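You operate a simulated robot arm through the tools that you are given. There is no shell and no other tool. Be economical: measure what you need, move in short steps, check, and stop when the job is done.

The job below is to be done with a simulated two-armed robot. You get a single attempt, and the scene is never put back.

TASK
Shut the middle drawer of the desk.
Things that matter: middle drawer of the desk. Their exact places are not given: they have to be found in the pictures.

It is judged by the outcome, as a careful person would: the job done as asked, and still so three seconds after it is handed in. It fails if anything else is knocked over, pushed out of place, dropped, spilled or broken.

THE ROBOT
Two 6-joint arms with two-finger parallel grippers on one trunk, on a base that drives. Base frame: it is fixed to the floor where the robot stands at the start and does not move with it; the origin is under the middle of the robot, x ahead of it, y to its left, z up. Lengths are in mm, angles in degrees, forces in N, time in s.
The left shoulder is at the start at [60, 187, 879], the right one opposite. With the tool pointing down near the work surface each hand reaches from about 100 to 580 mm from the robot's upright axis, wherever it stands, measured 20 degrees to its own side. Places, roughly: middle drawer of the desk [500, 200, 400]. Payload 1.57 kg a hand.
Tool frame (each hand has its own): the origin (TCP) lies between the finger pads and is the grasp point; the fingertips stand 30 mm ahead of it; z points along the fingers, y is the line along which they close. The gripper opens to 110 mm. The fingers are 24 mm wide and 12 mm thick; the gripper's body (48 by 112 mm) begins 78 mm behind the TCP.
Orientation is that of the tool frame in the base frame, as a unit quaternion [x, y, z, w]. With the fingers straight down and closing along the base's y, the tool's x points along the base's -x, its y along +y and its z along -z.

THE INTERFACE
- The arms move only by the tool play_rows. It takes "left_rows", "right_rows" or both (then of equal length, played together; a hand with none holds still); each is a list of rows, each a list of 6 numbers: the shift along the base's x, y, z in mm, then the turn, a rotation vector about the base's x, y, z in degrees. In form: [[x, y, z, ax, ay, az], ...]. A call has 1 to 20 rows; each row is the pose to reach, as a shift and turn from the pose commanded when the call began. "left_hand" and "right_hand" are, for a hand that has rows, the opening, from 0 (shut) to 1 (fully open), set as the call begins (left out, the last holds). Each row takes 0.2 s and may step no farther than 50 mm and 8.6 degrees from the row before; otherwise, or with a gripper value out of range, the whole call is refused. A pose out of reach is approached as far as the arm can. The call stops where the force on the tool passes 40 N (or 10 N more than at its start, if that is more) or the arm is blocked; 0.2 s more then pass. The fingers move at their own pace (about 153 mm/s each) and stop on an object; they squeeze with about 25 N. The grip force told is the motor's: it shows also when the fingers shut on nothing. Time passes only in rows, and 0.2 s behind the last, so rows that repeat a pose let the fingers close. The reply holds the time, the measured pose of the TCP, the force on the tool along the base axes, the opening and the grip force, in the units named above and with some noise.
- Cameras (640 x 400 px; columns grow to the right, rows downward): "scene" is now at [-0.4, 15.9, 1406]; the picture's right is [0.26, -0.96, 0.00], its down [-0.89, -0.24, -0.38] and it looks along [0.37, 0.10, -0.92] (base axes); focal length 252 px, centre (320, 200). "left" rides on the left gripper at [70, -16, -141] in its tool frame; the picture's right is [0.23, 0.97, 0.00], its down [-0.86, 0.20, -0.48] and it looks along [-0.47, 0.11, 0.88] (tool axes); focal length 222 px, centre (320, 200). "right" rides on the right gripper at [70, 16, -141] in its tool frame; the picture's right is [-0.23, 0.97, 0.00], its down [-0.86, -0.20, -0.48] and it looks along [-0.47, -0.11, 0.88] (tool axes); focal length 222 px, centre (320, 200).
- capture(camera): a new picture of that camera. It takes no simulated time.
- slide_trunk(by): slides the trunk up (or, below 0, down) by that many mm; the arms and the scene camera ride with it, the base frame stays. It gives what a move gives, with no picture.
- roll_base(legs): drives the robot by 1 to 6 legs, each [ahead, left, turn to the left] in mm, mm and degrees, along the robot's own axes; the way and the turn of a leg run together, so that a leg with both is an arc; at most 1500 mm and 180 degrees a leg. The arms and the cameras ride along, it lands a little off, and it stops where it bumps. It gives what a move gives.
- turn_head(pan, tilt): turns the head with the scene camera to pan (to the left, within 86 degrees either way) and tilt (down, from -29 to 69), counted from straight ahead of the robot. It gives what a move gives.
- locate(camera, pixels): there is no depth. For up to 12 entries [column, row, z] of the newest picture of that camera ("zoom" is the newest enlarged one), the place [x, y] in the base frame at which the ray of that pixel passes the height z, good to about 2 mm, but the place of the scene camera against the robot may be out by one fixed shift of up to 12 mm in any direction. It takes no simulated time.
- close_up(camera, box): a new picture of the part [left, top, right, bottom] of that camera's present view, enlarged. It takes no simulated time.
- finish_job(): hands the job in; it is judged then, once.

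Work in short steps. Measure before you move; look again where a grasp or a placing could have gone wrong, and mend it. You have 80 turns and 70 pictures in all, those below and enlarged ones among them. Open the grippers and draw the arms clear of the work before you hand the job in, unless the task says otherwise; then end with one line.

The tools are called after "Request:" by a JSON object that holds its "op" and its "data". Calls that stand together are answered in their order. play_rows: Moves the arms, as the interface text tells. Its arguments: {"type":"object","properties":{"left_rows":{"type":"array","items":{"type":"array","items":{"type":"number"}}},"left_hand":{"type":"number"},"right_rows":{"type":"array","items":{"type":"array","items":{"type":"number"}}},"right_hand":{"type":"number"}},"required":[]} The other tools are called the same way: slide_trunk (by) slides the trunk up or down; roll_base (legs) drives the base; turn_head (pan, tilt) turns the head that bears the scene camera; capture (camera) takes a picture; locate (camera, pixels) gives the place at which the rays of pixels pass given heights; close_up (camera, box) takes an enlarged picture of a part of a camera's view; finish_job () hands the job in.

At the start:

```text
time_s: 0.0
left_tcp_pos: [273.6, 208.1, 683.8]
left_orientation: [0.0, 1.0, -0.001, 0.0]
left_ft_force: [0.4, -0.2, -0.1]
left_width: 110.0
left_finger_force: 0.1
right_tcp_pos: [391.3, -103.7, 749.6]
right_orientation: [0.0, 1.0, 0.002, 0.0]
right_ft_force: [0.6, 0.3, 0.4]
right_width: 110.0
right_finger_force: 0.0
trunk travel left (down, up): [-507.0, 483.0]
robot x, y, heading: [1.4, 1.4, 0.0]
head pan, tilt: [15.3, 67.5]
```

scene: 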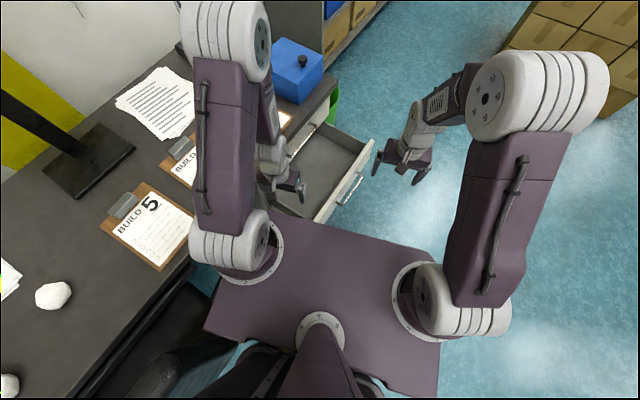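
right: 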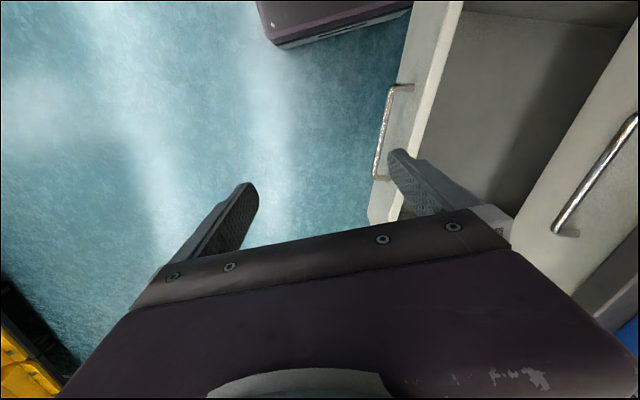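
left: 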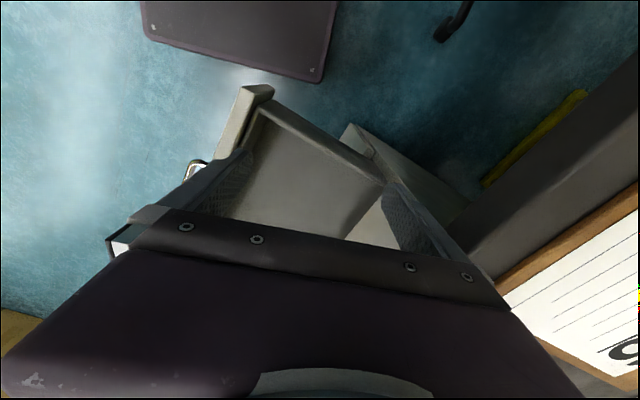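

The open drawer shows around (325,170) in the scene picture, and the right camera shows a second handle. I'll look closer and locate the corners.

Request:
{"op": "close_up", "data": {"camera": "scene", "box": [240, 60, 400, 240]}}

Request:
{"op": "close_up", "data": {"camera": "right", "box": [340, 0, 640, 250]}}

Request:
{"op": "locate", "data": {"camera": "scene", "pixels": [[313, 222, 400], [375, 142, 400], [327, 122, 400], [340, 80, 437], [150, 310, 437], [190, 265, 437]]}}

Request:
{"op": "locate", "data": {"camera": "right", "pixels": [[389, 90, 350], [376, 180, 350], [565, 232, 350], [635, 120, 350], [462, 5, 400], [370, 220, 400]]}}

```text
2.22 times, centred on (320, 150) of scene
```

zoom: 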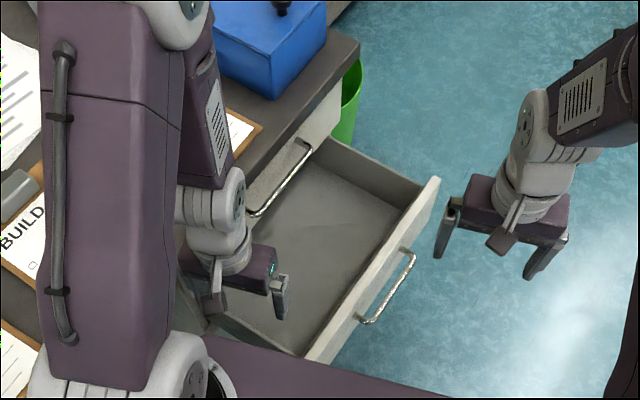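

```text
1.60 times, centred on (490, 125) of right
```

zoom: 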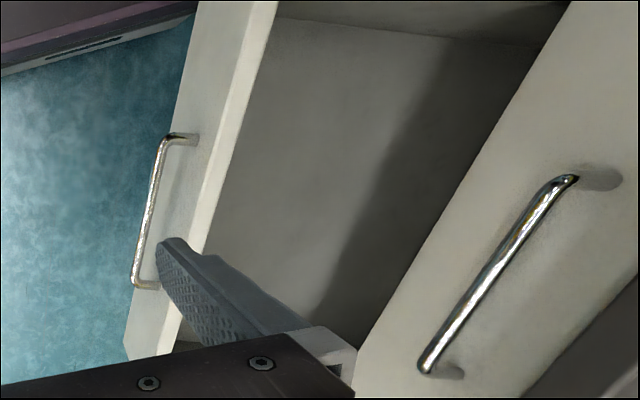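

```text
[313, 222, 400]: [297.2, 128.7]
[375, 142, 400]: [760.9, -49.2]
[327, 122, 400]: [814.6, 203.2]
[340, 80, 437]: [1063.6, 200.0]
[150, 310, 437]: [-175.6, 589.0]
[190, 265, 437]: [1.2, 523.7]
```

```text
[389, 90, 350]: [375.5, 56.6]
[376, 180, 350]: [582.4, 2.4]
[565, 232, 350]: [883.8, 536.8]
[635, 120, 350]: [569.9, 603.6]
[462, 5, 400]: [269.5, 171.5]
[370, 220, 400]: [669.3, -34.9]
```

The middle drawer is the open one, its handle facing lower right in the scene picture. I triangulate its handle and rim, using both cameras at several heights.

Request:
{"op": "locate", "data": {"camera": "scene", "pixels": [[339, 205, 200], [339, 205, 300], [339, 205, 400], [361, 175, 200], [361, 175, 300], [361, 175, 400], [373, 140, 250], [373, 140, 400], [314, 222, 250], [314, 222, 400], [288, 156, 300], [314, 126, 300]]}}

Request:
{"op": "locate", "data": {"camera": "right", "pixels": [[410, 86, 200], [410, 86, 300], [410, 86, 400], [376, 180, 200], [376, 180, 300], [376, 180, 400], [462, 5, 200], [462, 5, 300], [565, 232, 400], [565, 232, 500], [615, 120, 400], [615, 120, 500]]}}

Request:
{"op": "locate", "data": {"camera": "left", "pixels": [[256, 88, 200], [256, 88, 300], [256, 88, 400], [390, 180, 300], [390, 180, 400], [350, 125, 400], [350, 125, 300], [505, 300, 437], [640, 190, 437]]}}

```text
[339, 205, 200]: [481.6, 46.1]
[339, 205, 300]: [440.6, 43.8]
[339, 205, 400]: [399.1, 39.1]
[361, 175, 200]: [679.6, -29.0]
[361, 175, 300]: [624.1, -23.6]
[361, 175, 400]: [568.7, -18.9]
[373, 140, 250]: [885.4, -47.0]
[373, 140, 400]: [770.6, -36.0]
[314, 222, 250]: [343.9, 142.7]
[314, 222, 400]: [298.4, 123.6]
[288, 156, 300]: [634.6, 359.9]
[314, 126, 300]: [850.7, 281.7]
```

```text
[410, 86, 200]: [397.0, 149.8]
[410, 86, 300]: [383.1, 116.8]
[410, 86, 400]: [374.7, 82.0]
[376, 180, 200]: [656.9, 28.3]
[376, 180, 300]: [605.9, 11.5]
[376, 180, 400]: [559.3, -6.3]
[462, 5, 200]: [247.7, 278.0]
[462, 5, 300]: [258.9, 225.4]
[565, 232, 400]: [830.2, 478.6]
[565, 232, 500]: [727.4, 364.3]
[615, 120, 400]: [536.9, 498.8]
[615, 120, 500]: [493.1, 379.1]
```

```text
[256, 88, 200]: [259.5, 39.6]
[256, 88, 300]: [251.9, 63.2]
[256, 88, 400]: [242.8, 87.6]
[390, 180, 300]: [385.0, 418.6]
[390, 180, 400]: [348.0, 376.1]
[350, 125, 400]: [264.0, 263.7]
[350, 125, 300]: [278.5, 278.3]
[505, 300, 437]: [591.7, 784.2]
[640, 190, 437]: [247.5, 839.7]
```

The open drawer's handle lies about [385,35]–[555,-15] at z≈420. The closed top drawer's handle is at z≈600, roughly 240 mm farther along the normal, about [0.29,0.96]. I want to face the drawer, so I check the floor to the right first.

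Request:
{"op": "turn_head", "data": {"pan": -60, "tilt": 45}}

Request:
{"op": "capture", "data": {"camera": "scene"}}

Request:
{"op": "turn_head", "data": {"pan": 0, "tilt": 45}}

Request:
{"op": "capture", "data": {"camera": "scene"}}

```text
time_s: 1.5
left_tcp_pos: [273.9, 208.2, 685.4]
left_orientation: [0.0, 1.0, 0.0, 0.0]
left_ft_force: [1.0, 0.2, 0.7]
left_width: 110.2
left_finger_force: 0.0
right_tcp_pos: [393.1, -105.3, 749.3]
right_orientation: [0.0, 1.0, 0.0, 0.0]
right_ft_force: [0.2, -0.2, 0.1]
right_width: 110.3
right_finger_force: 0.1
trunk travel left (down, up): [-507.0, 483.0]
robot x, y, heading: [0.5, -1.6, -0.0]
head pan, tilt: [-60.0, 45.0]
```

```text
64 pictures are left
```

scene: 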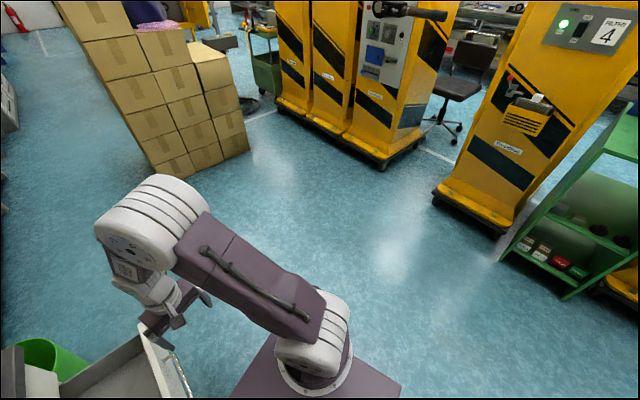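

```text
time_s: 2.8
left_tcp_pos: [273.4, 207.8, 685.3]
left_orientation: [0.0, 1.0, 0.0, 0.0]
left_ft_force: [0.2, 1.1, -0.4]
left_width: 110.2
left_finger_force: 0.1
right_tcp_pos: [392.7, -105.1, 749.8]
right_orientation: [0.0, 1.0, -0.001, 0.0]
right_ft_force: [0.1, -1.0, -0.1]
right_width: 109.9
right_finger_force: 0.1
trunk travel left (down, up): [-507.0, 483.0]
robot x, y, heading: [-0.8, 1.4, 0.3]
head pan, tilt: [0.0, 45.0]
```

```text
63 pictures are left
```

scene: 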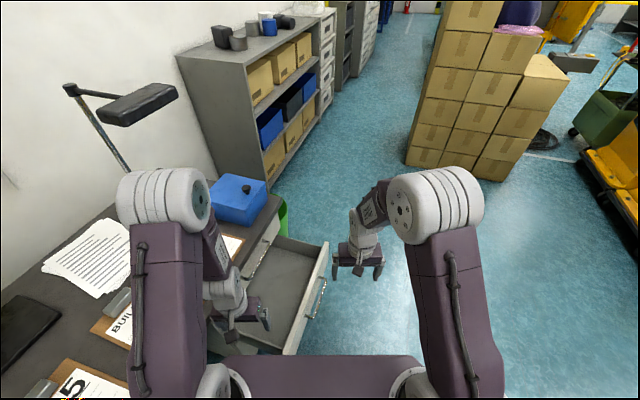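

There is clear floor to the right, more than a metre of it. I back away along the drawer's opening direction, turn to face the desk and shift along it.

Request:
{"op": "roll_base", "data": {"legs": [[-110, -400, 0], [0, 0, 73], [0, -280, 0]]}}

Request:
{"op": "turn_head", "data": {"pan": 0, "tilt": 48}}

Request:
{"op": "capture", "data": {"camera": "scene"}}

Request:
{"op": "capture", "data": {"camera": "right"}}

```text
time_s: 10.1
left_tcp_pos: [36.8, -156.2, 684.0]
left_orientation: [-0.603, 0.798, 0.0, 0.0]
left_ft_force: [0.3, -0.8, -0.3]
left_width: 110.1
left_finger_force: 0.1
right_tcp_pos: [369.8, -126.6, 749.2]
right_orientation: [-0.602, 0.798, 0.0, 0.0]
right_ft_force: [0.3, -0.3, 0.6]
right_width: 109.9
right_finger_force: 0.0
trunk travel left (down, up): [-507.0, 483.0]
robot x, y, heading: [160.0, -476.2, 74.0]
head pan, tilt: [0.0, 45.0]
```

```text
time_s: 10.7
left_tcp_pos: [36.5, -155.5, 685.7]
left_orientation: [-0.602, 0.798, -0.001, 0.0]
left_ft_force: [0.2, 0.7, -0.6]
left_width: 109.9
left_finger_force: 0.2
right_tcp_pos: [368.9, -126.6, 749.7]
right_orientation: [-0.602, 0.798, 0.0, 0.0]
right_ft_force: [0.2, -0.2, -0.3]
right_width: 109.7
right_finger_force: 0.0
trunk travel left (down, up): [-507.0, 483.0]
robot x, y, heading: [160.2, -475.7, 74.4]
head pan, tilt: [0.0, 48.0]
```

```text
62 pictures are left
```

scene: 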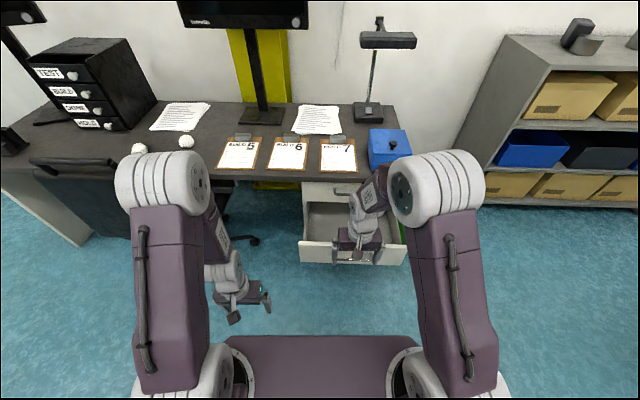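

```text
61 pictures are left
```

right: 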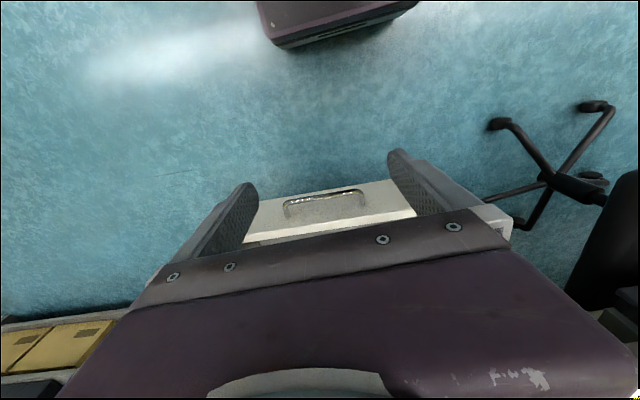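

I'm now nearly square to the drawer. I take an enlarged view for measuring.

Request:
{"op": "close_up", "data": {"camera": "scene", "box": [280, 160, 440, 280]}}

Request:
{"op": "close_up", "data": {"camera": "right", "box": [220, 140, 460, 260]}}

```text
3.33 times, centred on (360, 220) of scene
```

zoom: 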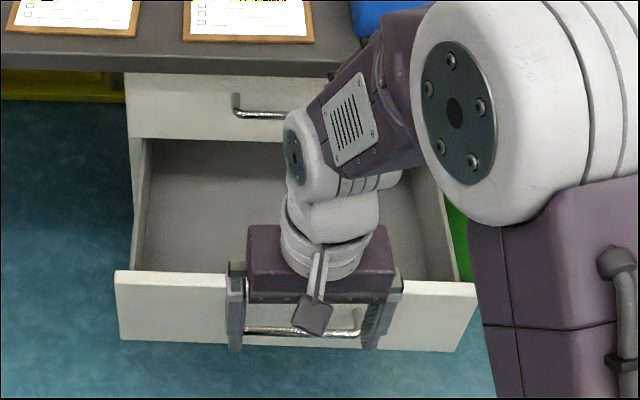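

```text
2.67 times, centred on (340, 200) of right
```

zoom: 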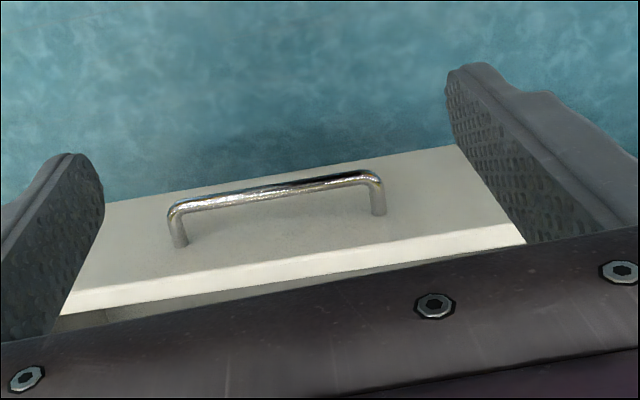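

I triangulate the handle ends at scene (337,259),(371,260), matching right (361,192),(285,203), and the front's top corners at scene (298,241),(407,246).

Request:
{"op": "locate", "data": {"camera": "scene", "pixels": [[337.5, 259, 350], [337.5, 259, 400], [337.5, 259, 450], [371.4, 260, 350], [371.4, 260, 400], [371.4, 260, 450], [298.5, 241.5, 400], [298.5, 241.5, 450], [298.5, 241.5, 500], [407, 245.5, 400], [407, 245.5, 450], [407, 245.5, 500]]}}

Request:
{"op": "capture", "data": {"camera": "right"}}

Request:
{"op": "locate", "data": {"camera": "right", "pixels": [[361.7, 191.7, 350], [361.7, 191.7, 400], [361.7, 191.7, 450], [284.5, 203, 350], [284.5, 203, 400], [284.5, 203, 450]]}}

```text
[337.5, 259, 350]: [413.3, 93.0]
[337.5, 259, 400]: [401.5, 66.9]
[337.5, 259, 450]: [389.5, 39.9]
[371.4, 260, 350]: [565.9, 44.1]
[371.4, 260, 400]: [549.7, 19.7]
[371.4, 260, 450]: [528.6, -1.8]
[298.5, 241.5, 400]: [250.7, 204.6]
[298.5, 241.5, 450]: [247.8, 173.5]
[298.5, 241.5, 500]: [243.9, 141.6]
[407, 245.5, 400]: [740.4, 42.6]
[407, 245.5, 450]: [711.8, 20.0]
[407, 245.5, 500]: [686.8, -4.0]
```

```text
58 pictures are left
```

right: 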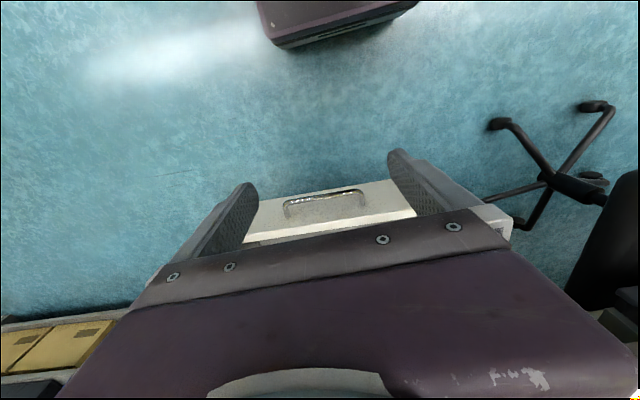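

```text
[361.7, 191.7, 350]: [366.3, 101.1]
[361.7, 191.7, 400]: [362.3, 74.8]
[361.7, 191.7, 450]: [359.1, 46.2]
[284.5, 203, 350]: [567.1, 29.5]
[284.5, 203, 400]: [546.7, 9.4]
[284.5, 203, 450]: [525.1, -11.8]
```

The two scene views together put the rim at z≈548, from [240,110] to [660,-25], and the handle at z≈485. The push direction is therefore about [0.306,0.952]. I shut the right gripper and pitch it 60° forward while lowering a little, well in front of the drawer.

Request:
{"op": "play_rows", "data": {"right_hand": 0, "right_rows": [[3, -1, -15, 7.14, -2.3, 0], [6, -2, -30, 14.28, -4.6, 0], [9, -3, -45, 21.42, -6.9, 0], [12, -4, -60, 28.56, -9.2, 0], [15, -5, -75, 35.7, -11.5, 0], [18, -6, -90, 42.84, -13.8, 0], [21, -7, -105, 50, -16.1, 0], [24, -8, -120, 57.1, -18.4, 0]]}}

Request:
{"op": "capture", "data": {"camera": "scene"}}

Request:
{"op": "capture", "data": {"camera": "right"}}

```text
time_s: 12.5
left_tcp_pos: [36.3, -155.1, 684.6]
left_orientation: [-0.603, 0.798, 0.001, 0.0]
left_ft_force: [-0.5, -0.2, 0.3]
left_width: 110.0
left_finger_force: 0.1
right_tcp_pos: [349.1, -5.7, 695.2]
right_orientation: [-0.534, 0.716, 0.25, 0.372]
right_ft_force: [-0.1, 0.7, 0.8]
right_width: 0.1
right_finger_force: 21.1
right hand out of reach, approached as far as the arm can: row 2, 3, 4, 5, 6, 7, 8
trunk travel left (down, up): [-507.0, 483.0]
robot x, y, heading: [161.3, -475.1, 74.2]
head pan, tilt: [0.0, 48.0]
```

```text
57 pictures are left
```

scene: 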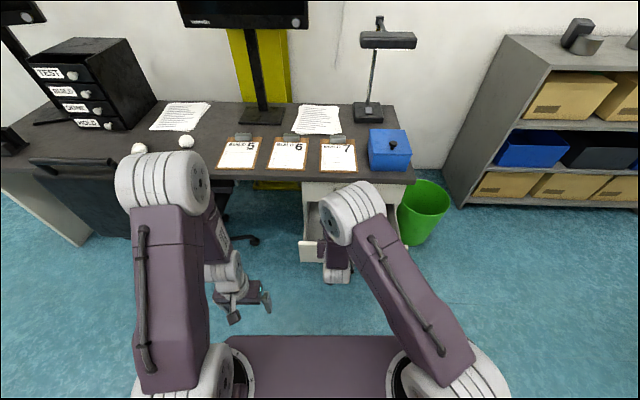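

```text
56 pictures are left
```

right: 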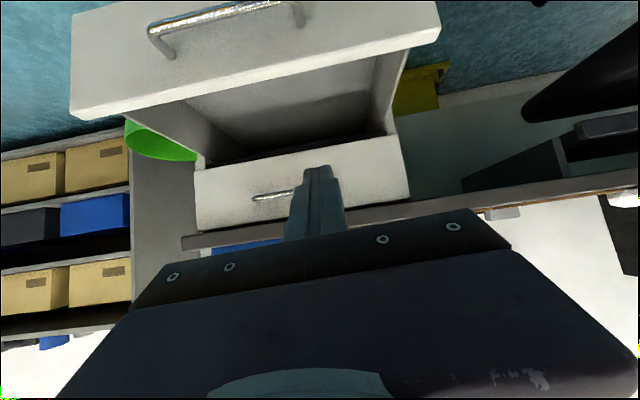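

The pitched hand reached [349,-6,695], tips about n=125 with the front at n≈179. The arm was limited there, so I keep this shape, back off slightly and lower the trunk. First I check where the elbow and the chair are.

Request:
{"op": "locate", "data": {"camera": "scene", "pixels": [[352, 185, 1000], [352, 185, 900], [335, 250, 800], [230, 215, 0], [255, 240, 0], [240, 300, 684], [265, 290, 684], [125, 235, 450], [340, 170, 730], [390, 150, 800]]}}

Request:
{"op": "capture", "data": {"camera": "left"}}

```text
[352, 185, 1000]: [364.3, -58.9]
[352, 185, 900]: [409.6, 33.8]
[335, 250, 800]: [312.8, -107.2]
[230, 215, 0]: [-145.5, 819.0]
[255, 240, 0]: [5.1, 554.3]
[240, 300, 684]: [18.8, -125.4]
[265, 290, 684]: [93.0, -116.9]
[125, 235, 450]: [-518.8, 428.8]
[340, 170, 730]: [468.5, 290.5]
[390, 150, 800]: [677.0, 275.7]
```

```text
55 pictures are left
```

left: 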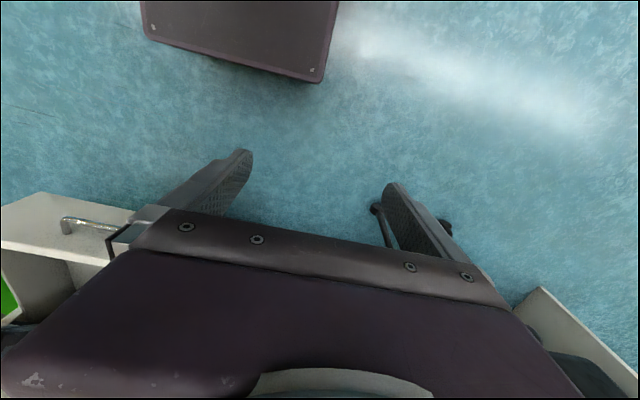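

The elbow stays behind the tips (n≈55), so it will clear the desk edge (n≈419) at the end of the push. I back off 60 mm, square up by 2° and lower the trunk 175 mm.

Request:
{"op": "roll_base", "data": {"legs": [[-60, 0, -2]]}}

Request:
{"op": "slide_trunk", "data": {"by": -175}}

Request:
{"op": "capture", "data": {"camera": "right"}}

Request:
{"op": "capture", "data": {"camera": "scene"}}

Request:
{"op": "capture", "data": {"camera": "left"}}

```text
time_s: 13.5
left_tcp_pos: [30.2, -208.5, 685.5]
left_orientation: [-0.588, 0.809, 0.0, 0.0]
left_ft_force: [-0.4, -1.1, -0.2]
left_width: 110.1
left_finger_force: 0.0
right_tcp_pos: [348.5, -70.7, 694.6]
right_orientation: [-0.522, 0.725, 0.245, 0.376]
right_ft_force: [0.2, 0.0, -0.1]
right_width: 0.0
right_finger_force: 21.6
trunk travel left (down, up): [-507.0, 483.0]
robot x, y, heading: [141.2, -531.5, 72.2]
head pan, tilt: [0.0, 48.0]
```

```text
time_s: 15.4
left_tcp_pos: [30.6, -208.0, 510.5]
left_orientation: [-0.587, 0.809, -0.001, 0.0]
left_ft_force: [0.2, 0.4, 0.6]
left_width: 109.9
left_finger_force: 0.1
right_tcp_pos: [347.9, -69.1, 519.0]
right_orientation: [-0.522, 0.726, 0.244, 0.376]
right_ft_force: [-0.2, 0.3, 0.2]
right_width: 0.0
right_finger_force: 21.8
trunk travel left (down, up): [-332.0, 658.0]
robot x, y, heading: [144.5, -531.3, 71.8]
head pan, tilt: [0.0, 48.0]
```

```text
54 pictures are left
```

right: 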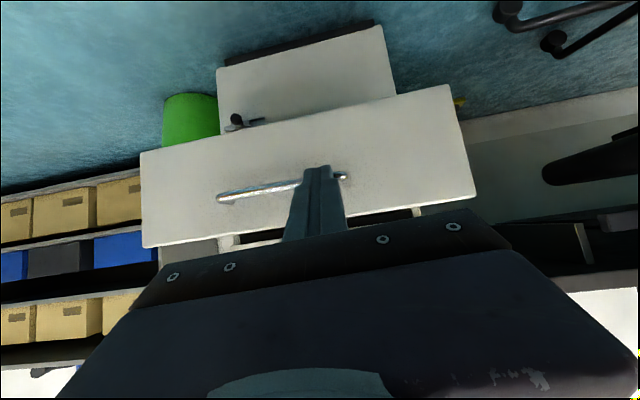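

```text
53 pictures are left
```

scene: 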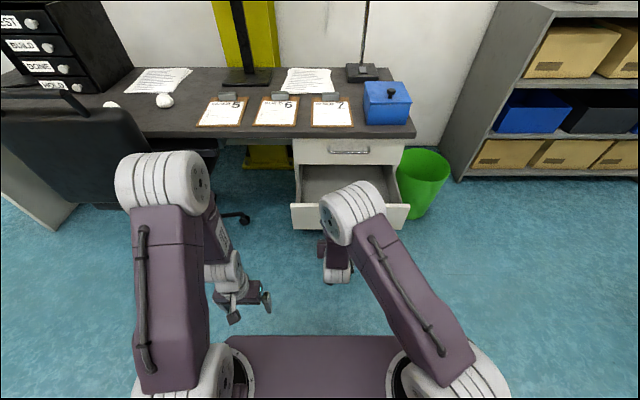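

```text
52 pictures are left
```

left: 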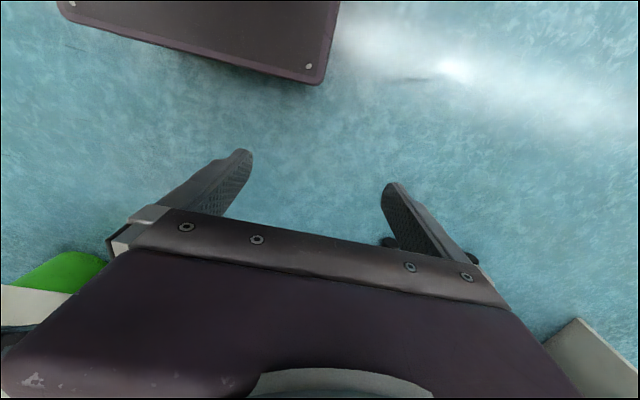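

The tips are centred a bit left of the drawer's middle. I recheck rim and handle heights from these lower views: right rim corners (474,195),(143,247), scene corners (291,206),(409,206).

Request:
{"op": "locate", "data": {"camera": "right", "pixels": [[474, 194, 480], [474, 194, 510], [474, 194, 540], [143, 247, 480], [143, 247, 510], [143, 247, 540], [220, 197, 440], [220, 197, 480], [345, 177, 440], [345, 177, 480]]}}

Request:
{"op": "locate", "data": {"camera": "scene", "pixels": [[291, 205, 480], [291, 205, 510], [291, 205, 540], [409, 206, 480], [409, 206, 510], [409, 206, 540]]}}

```text
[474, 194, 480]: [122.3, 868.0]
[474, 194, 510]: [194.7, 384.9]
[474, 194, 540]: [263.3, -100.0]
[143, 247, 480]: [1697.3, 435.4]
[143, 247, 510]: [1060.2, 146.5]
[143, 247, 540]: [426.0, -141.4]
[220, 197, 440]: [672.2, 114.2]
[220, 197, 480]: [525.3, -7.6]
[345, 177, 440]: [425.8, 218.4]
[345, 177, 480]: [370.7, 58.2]
```

```text
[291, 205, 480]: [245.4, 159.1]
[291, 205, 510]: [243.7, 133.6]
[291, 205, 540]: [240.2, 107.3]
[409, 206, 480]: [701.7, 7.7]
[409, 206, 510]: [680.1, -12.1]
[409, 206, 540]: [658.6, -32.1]
```

Rim z≈528 and handle z≈482, so a contact around z≈516 fits between them. I shift right 60 mm, raise 5 mm and close in by 85 mm.

Request:
{"op": "slide_trunk", "data": {"by": 5}}

Request:
{"op": "roll_base", "data": {"legs": [[0, -60, 0], [85, 0, 0]]}}

Request:
{"op": "close_up", "data": {"camera": "right", "box": [160, 80, 480, 280]}}

Request:
{"op": "capture", "data": {"camera": "scene"}}

```text
time_s: 16.0
left_tcp_pos: [30.9, -208.1, 514.4]
left_orientation: [-0.588, 0.809, 0.0, 0.0]
left_ft_force: [-0.8, 0.3, 0.1]
left_width: 110.1
left_finger_force: 0.0
right_tcp_pos: [348.8, -70.1, 524.6]
right_orientation: [-0.522, 0.726, 0.244, 0.376]
right_ft_force: [-0.5, -0.2, -0.2]
right_width: 0.1
right_finger_force: 20.7
trunk travel left (down, up): [-337.0, 653.0]
robot x, y, heading: [143.0, -535.2, 71.9]
head pan, tilt: [0.0, 48.0]
```

```text
time_s: 17.6
left_tcp_pos: [112.8, -144.8, 514.9]
left_orientation: [-0.588, 0.809, -0.001, -0.001]
left_ft_force: [1.1, 0.0, -0.6]
left_width: 109.9
left_finger_force: 0.0
right_tcp_pos: [431.2, -6.6, 524.0]
right_orientation: [-0.522, 0.726, 0.243, 0.376]
right_ft_force: [-0.6, 0.5, 0.7]
right_width: 0.2
right_finger_force: 21.0
trunk travel left (down, up): [-337.0, 653.0]
robot x, y, heading: [222.0, -472.6, 72.0]
head pan, tilt: [0.0, 48.0]
```

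```text
2.00 times, centred on (320, 180) of right
```

zoom: 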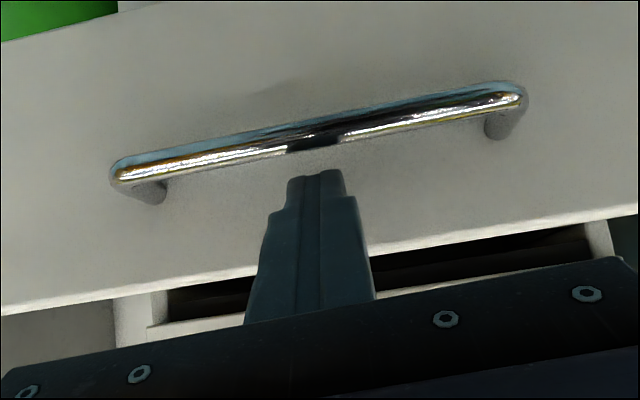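

```text
50 pictures are left
```

scene: 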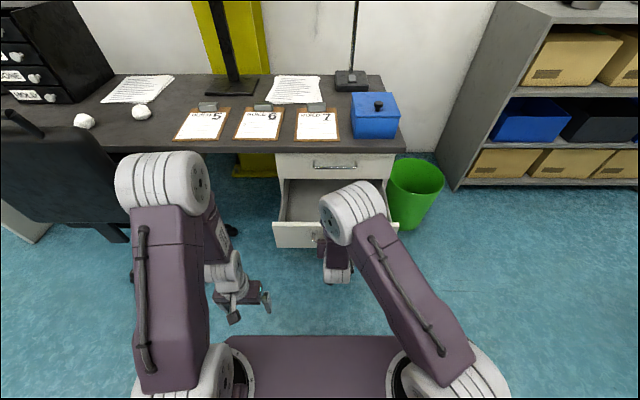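

The tips sit centred, between handle and rim. I drive ahead 70 mm to make contact and check.

Request:
{"op": "roll_base", "data": {"legs": [[70, 0, 0]]}}

Request:
{"op": "close_up", "data": {"camera": "right", "box": [160, 80, 480, 280]}}

Request:
{"op": "capture", "data": {"camera": "scene"}}

```text
time_s: 18.6
left_tcp_pos: [133.4, -77.8, 515.2]
left_orientation: [-0.588, 0.809, -0.001, -0.001]
left_ft_force: [-0.4, 0.6, 0.6]
left_width: 109.9
left_finger_force: 0.0
right_tcp_pos: [452.2, 61.1, 523.4]
right_orientation: [-0.523, 0.725, 0.244, 0.376]
right_ft_force: [0.5, 0.1, 0.2]
right_width: 0.0
right_finger_force: 21.9
trunk travel left (down, up): [-337.0, 653.0]
robot x, y, heading: [247.1, -404.3, 72.1]
head pan, tilt: [0.0, 48.0]
```

```text
2.00 times, centred on (320, 180) of right
```

zoom: 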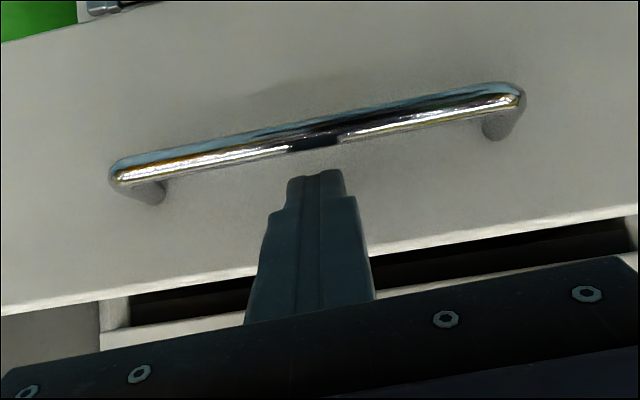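

```text
48 pictures are left
```

scene: 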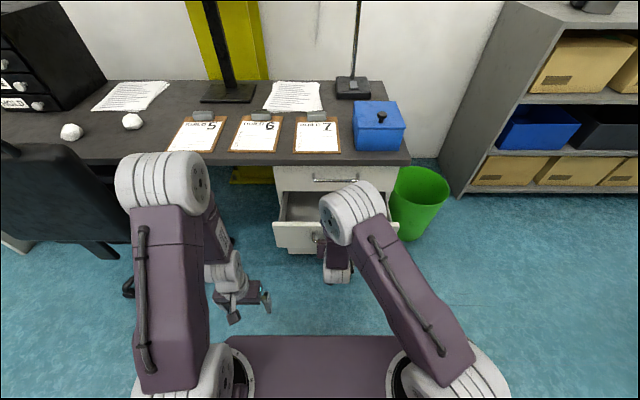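

The drawer moved in with the hand, the view at the tips being unchanged. Before driving on, I check the clearance between the left arm and the chair at left.

Request:
{"op": "locate", "data": {"camera": "scene", "pixels": [[85, 160, 800], [85, 160, 600], [120, 240, 500], [165, 155, 830], [120, 180, 830], [230, 280, 580], [135, 290, 0], [300, 165, 730], [336, 182, 650], [300, 222, 528]]}}

Request:
{"op": "close_up", "data": {"camera": "scene", "box": [0, 120, 280, 300]}}

```text
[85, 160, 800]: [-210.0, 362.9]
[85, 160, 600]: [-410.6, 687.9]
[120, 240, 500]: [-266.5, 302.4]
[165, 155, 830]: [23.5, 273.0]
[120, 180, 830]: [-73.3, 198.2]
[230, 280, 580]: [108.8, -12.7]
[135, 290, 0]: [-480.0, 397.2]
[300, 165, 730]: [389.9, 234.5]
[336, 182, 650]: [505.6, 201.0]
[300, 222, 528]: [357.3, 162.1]
```

```text
2.22 times, centred on (140, 210) of scene
```

zoom: 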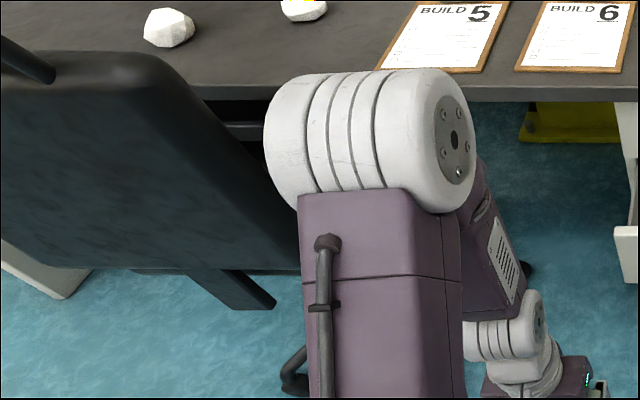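

The chair's nearest part is around t≈-311, while the left arm and base stay beyond t≈80, so there is ample clearance. I drive ahead another 110 mm.

Request:
{"op": "roll_base", "data": {"legs": [[110, 0, 0]]}}

Request:
{"op": "capture", "data": {"camera": "right"}}

Request:
{"op": "close_up", "data": {"camera": "scene", "box": [240, 140, 440, 280]}}

```text
time_s: 19.8
left_tcp_pos: [168.9, 27.0, 515.9]
left_orientation: [-0.588, 0.809, 0.0, 0.0]
left_ft_force: [0.2, 0.7, -0.6]
left_width: 109.9
left_finger_force: 0.0
right_tcp_pos: [486.9, 163.7, 523.4]
right_orientation: [-0.522, 0.726, 0.243, 0.376]
right_ft_force: [0.2, 0.0, -0.1]
right_width: 0.0
right_finger_force: 21.4
trunk travel left (down, up): [-337.0, 653.0]
robot x, y, heading: [280.4, -296.6, 71.9]
head pan, tilt: [0.0, 48.0]
```

```text
46 pictures are left
```

right: 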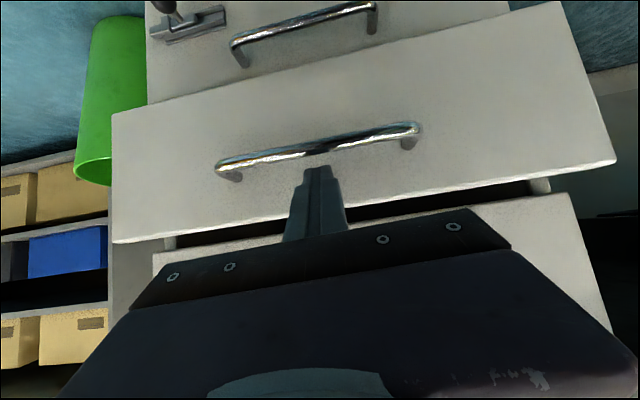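

```text
2.86 times, centred on (340, 210) of scene
```

zoom: 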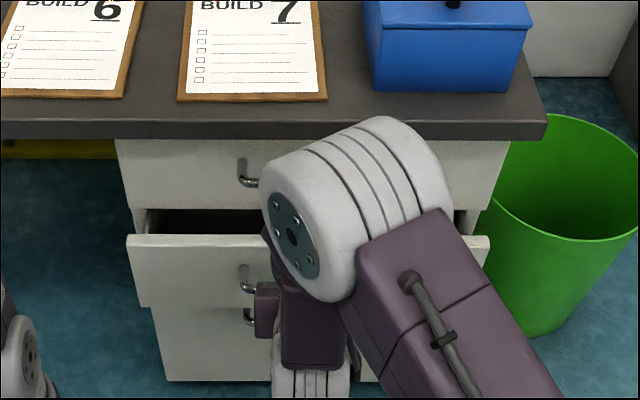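

About 50 mm remains open and the hand is clear of the top handle. I push on by 40 mm.

Request:
{"op": "roll_base", "data": {"legs": [[40, 0, 0]]}}

Request:
{"op": "capture", "data": {"camera": "right"}}

Request:
{"op": "close_up", "data": {"camera": "scene", "box": [240, 140, 440, 280]}}

```text
time_s: 20.7
left_tcp_pos: [179.2, 64.2, 514.3]
left_orientation: [-0.588, 0.809, 0.0, -0.001]
left_ft_force: [-0.3, -0.4, -0.5]
left_width: 109.8
left_finger_force: 0.0
right_tcp_pos: [498.5, 201.6, 522.9]
right_orientation: [-0.522, 0.726, 0.244, 0.376]
right_ft_force: [0.1, -0.1, 0.1]
right_width: 0.2
right_finger_force: 20.6
trunk travel left (down, up): [-337.0, 653.0]
robot x, y, heading: [293.7, -260.1, 72.0]
head pan, tilt: [0.0, 48.0]
```

```text
44 pictures are left
```

right: 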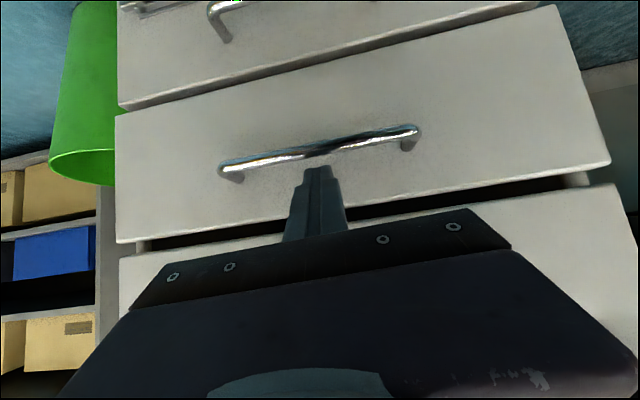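

```text
2.86 times, centred on (340, 210) of scene
```

zoom: 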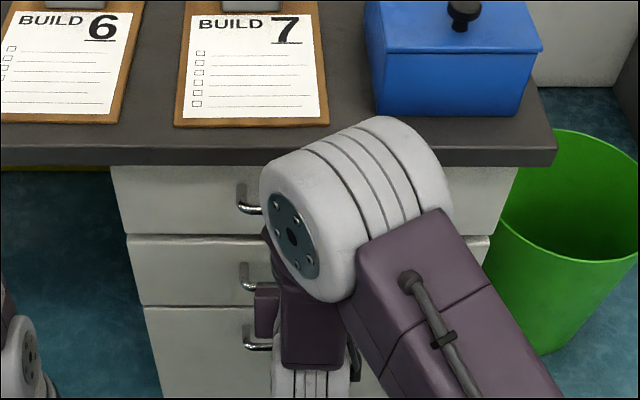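

A small dark gap is still visible at the rim. I go on by 14 mm.

Request:
{"op": "roll_base", "data": {"legs": [[14, 0, 0]]}}

Request:
{"op": "capture", "data": {"camera": "right"}}

```text
time_s: 21.5
left_tcp_pos: [184.5, 76.4, 514.3]
left_orientation: [-0.588, 0.809, 0.0, 0.0]
left_ft_force: [0.0, 1.2, 0.2]
left_width: 110.0
left_finger_force: 0.1
right_tcp_pos: [502.8, 214.5, 522.9]
right_orientation: [-0.522, 0.726, 0.244, 0.376]
right_ft_force: [-0.1, -0.5, -0.2]
right_width: 0.0
right_finger_force: 21.4
trunk travel left (down, up): [-337.0, 653.0]
robot x, y, heading: [296.8, -247.5, 71.9]
head pan, tilt: [0.0, 48.0]
```

```text
42 pictures are left
```

right: 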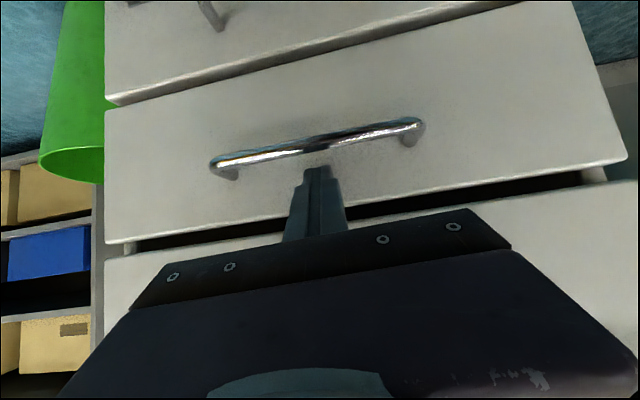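

The drawer looks slightly nearer to the tips than before. I look closely at the gaps and tip contact.

Request:
{"op": "close_up", "data": {"camera": "right", "box": [90, 60, 350, 270]}}

Request:
{"op": "close_up", "data": {"camera": "right", "box": [400, 60, 640, 280]}}

Request:
{"op": "close_up", "data": {"camera": "scene", "box": [260, 170, 420, 270]}}

```text
1.90 times, centred on (220, 165) of right
```

zoom: 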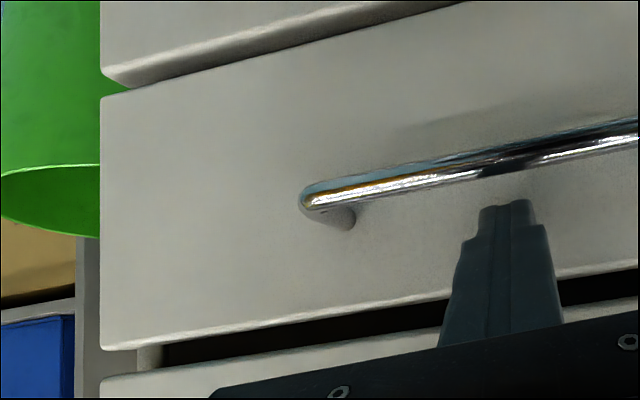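

```text
1.82 times, centred on (520, 170) of right
```

zoom: 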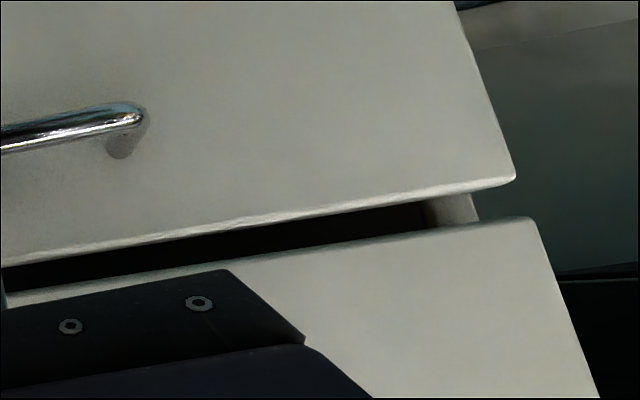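

```text
4.00 times, centred on (340, 220) of scene
```

zoom: 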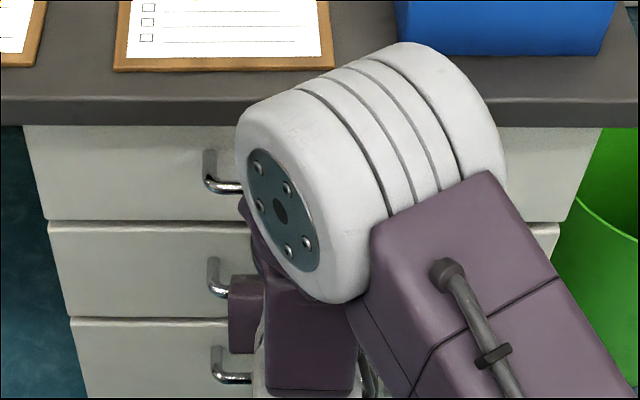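

In the scene zoom the middle front's left edge lines up with the top and bottom fronts ((48,218)/(48,222) and (70,317)/(70,318)), so it is nearly or fully shut. I nudge 8 mm more to see whether it stops.

Request:
{"op": "roll_base", "data": {"legs": [[8, 0, 0]]}}

Request:
{"op": "close_up", "data": {"camera": "right", "box": [400, 60, 640, 280]}}

Request:
{"op": "close_up", "data": {"camera": "scene", "box": [260, 170, 420, 270]}}

```text
time_s: 22.3
left_tcp_pos: [187.0, 82.0, 515.2]
left_orientation: [-0.587, 0.81, 0.0, 0.001]
left_ft_force: [-0.3, -0.1, 0.5]
left_width: 110.1
left_finger_force: 0.1
right_tcp_pos: [503.1, 216.5, 523.1]
right_orientation: [-0.523, 0.727, 0.239, 0.374]
right_ft_force: [-2.1, -6.6, 3.8]
right_width: 0.0
right_finger_force: 21.1
trunk travel left (down, up): [-337.0, 653.0]
robot x, y, heading: [300.6, -238.0, 72.0]
head pan, tilt: [0.0, 48.0]
stopped in leg 1: the force on the tool passed its limit (the readings are from after the stop); the commanded pose is now the measured one
```

```text
1.82 times, centred on (520, 170) of right
```

zoom: 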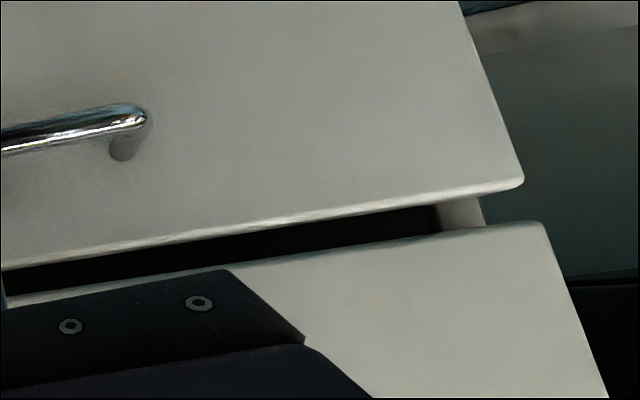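

```text
4.00 times, centred on (340, 220) of scene
```

zoom: 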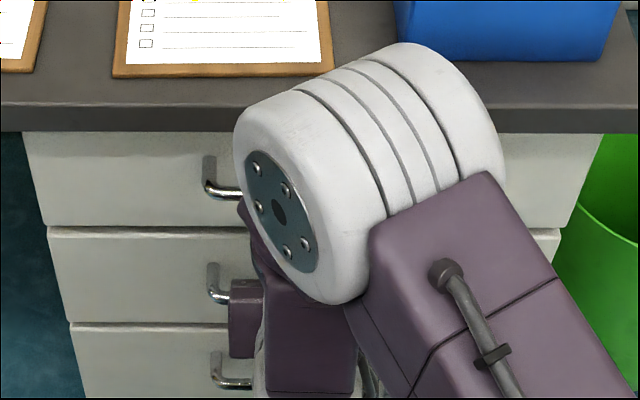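

The push stopped on force, with the front flush: the drawer is at its end stop. I back straight off and check.

Request:
{"op": "roll_base", "data": {"legs": [[-300, 0, 0]]}}

Request:
{"op": "close_up", "data": {"camera": "scene", "box": [260, 100, 440, 240]}}

Request:
{"op": "capture", "data": {"camera": "scene"}}

Request:
{"op": "capture", "data": {"camera": "right"}}

```text
time_s: 24.4
left_tcp_pos: [94.2, -204.7, 514.3]
left_orientation: [-0.585, 0.811, 0.0, 0.001]
left_ft_force: [0.0, -1.1, 1.1]
left_width: 110.0
left_finger_force: 0.0
right_tcp_pos: [414.0, -73.0, 523.3]
right_orientation: [-0.521, 0.73, 0.238, 0.374]
right_ft_force: [0.4, 0.2, -0.5]
right_width: 0.2
right_finger_force: 21.2
trunk travel left (down, up): [-337.0, 653.0]
robot x, y, heading: [205.5, -529.2, 71.6]
head pan, tilt: [0.0, 48.0]
```

```text
2.86 times, centred on (350, 170) of scene
```

zoom: 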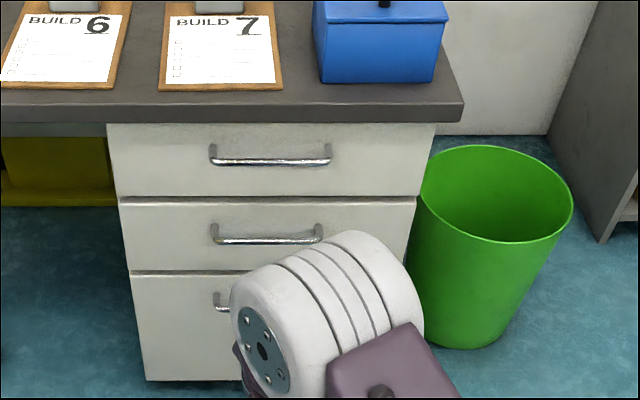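

```text
35 pictures are left
```

scene: 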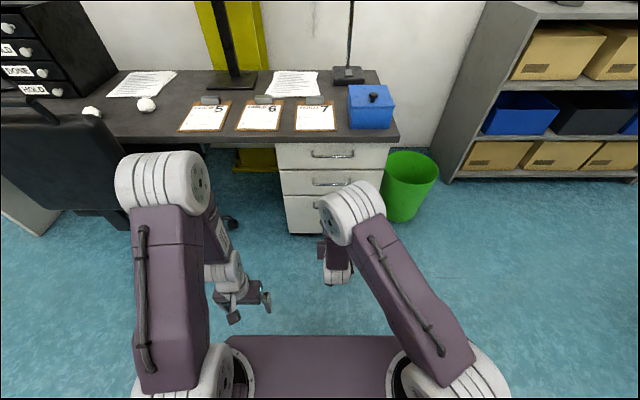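

```text
34 pictures are left
```

right: 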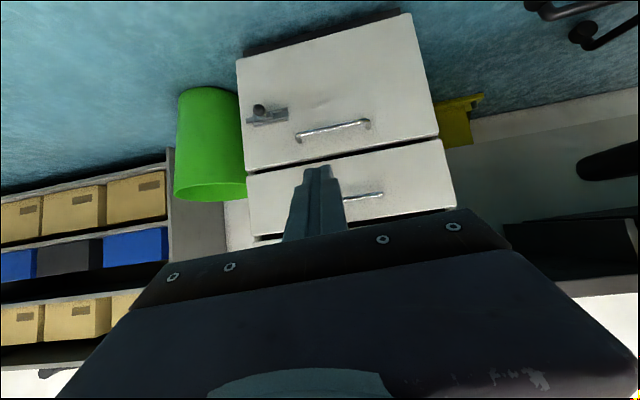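

The middle drawer stays flush with its neighbours and nothing else has moved. I open the right gripper and confirm that the drawer hasn't rebounded.

Request:
{"op": "play_rows", "data": {"right_hand": 1, "right_rows": [[0, 0, 0, 0, 0, 0], [0, 0, 0, 0, 0, 0], [0, 0, 0, 0, 0, 0]]}}

Request:
{"op": "close_up", "data": {"camera": "scene", "box": [260, 120, 400, 240]}}

```text
time_s: 25.2
left_tcp_pos: [94.4, -204.1, 515.2]
left_orientation: [-0.584, 0.811, 0.0, 0.0]
left_ft_force: [0.5, 0.8, 0.2]
left_width: 109.8
left_finger_force: 0.0
right_tcp_pos: [412.1, -71.5, 522.3]
right_orientation: [-0.52, 0.729, 0.239, 0.375]
right_ft_force: [-0.3, 0.0, -0.5]
right_width: 110.0
right_finger_force: 0.1
trunk travel left (down, up): [-337.0, 653.0]
robot x, y, heading: [206.5, -532.1, 71.6]
head pan, tilt: [0.0, 48.0]
```

```text
3.33 times, centred on (330, 180) of scene
```

zoom: 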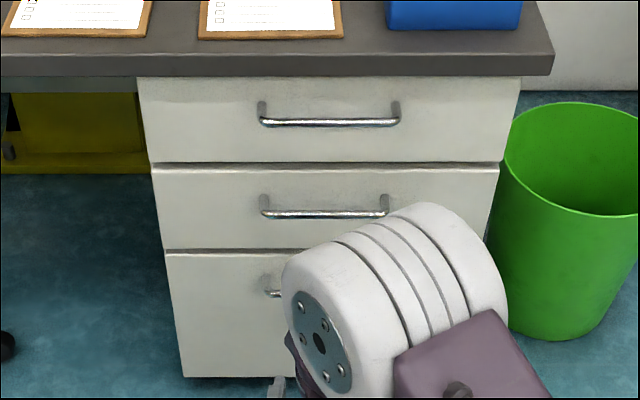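

The drawer is shut and still flush, and the grippers are open and clear of the desk. I hand the job in.

Request:
{"op": "finish_job", "data": {}}

```text
The job is handed in.
```

The middle drawer of the desk is shut: it reached its end stop, sits flush with the drawers above and below, and I saw nothing else moved in the pictures.
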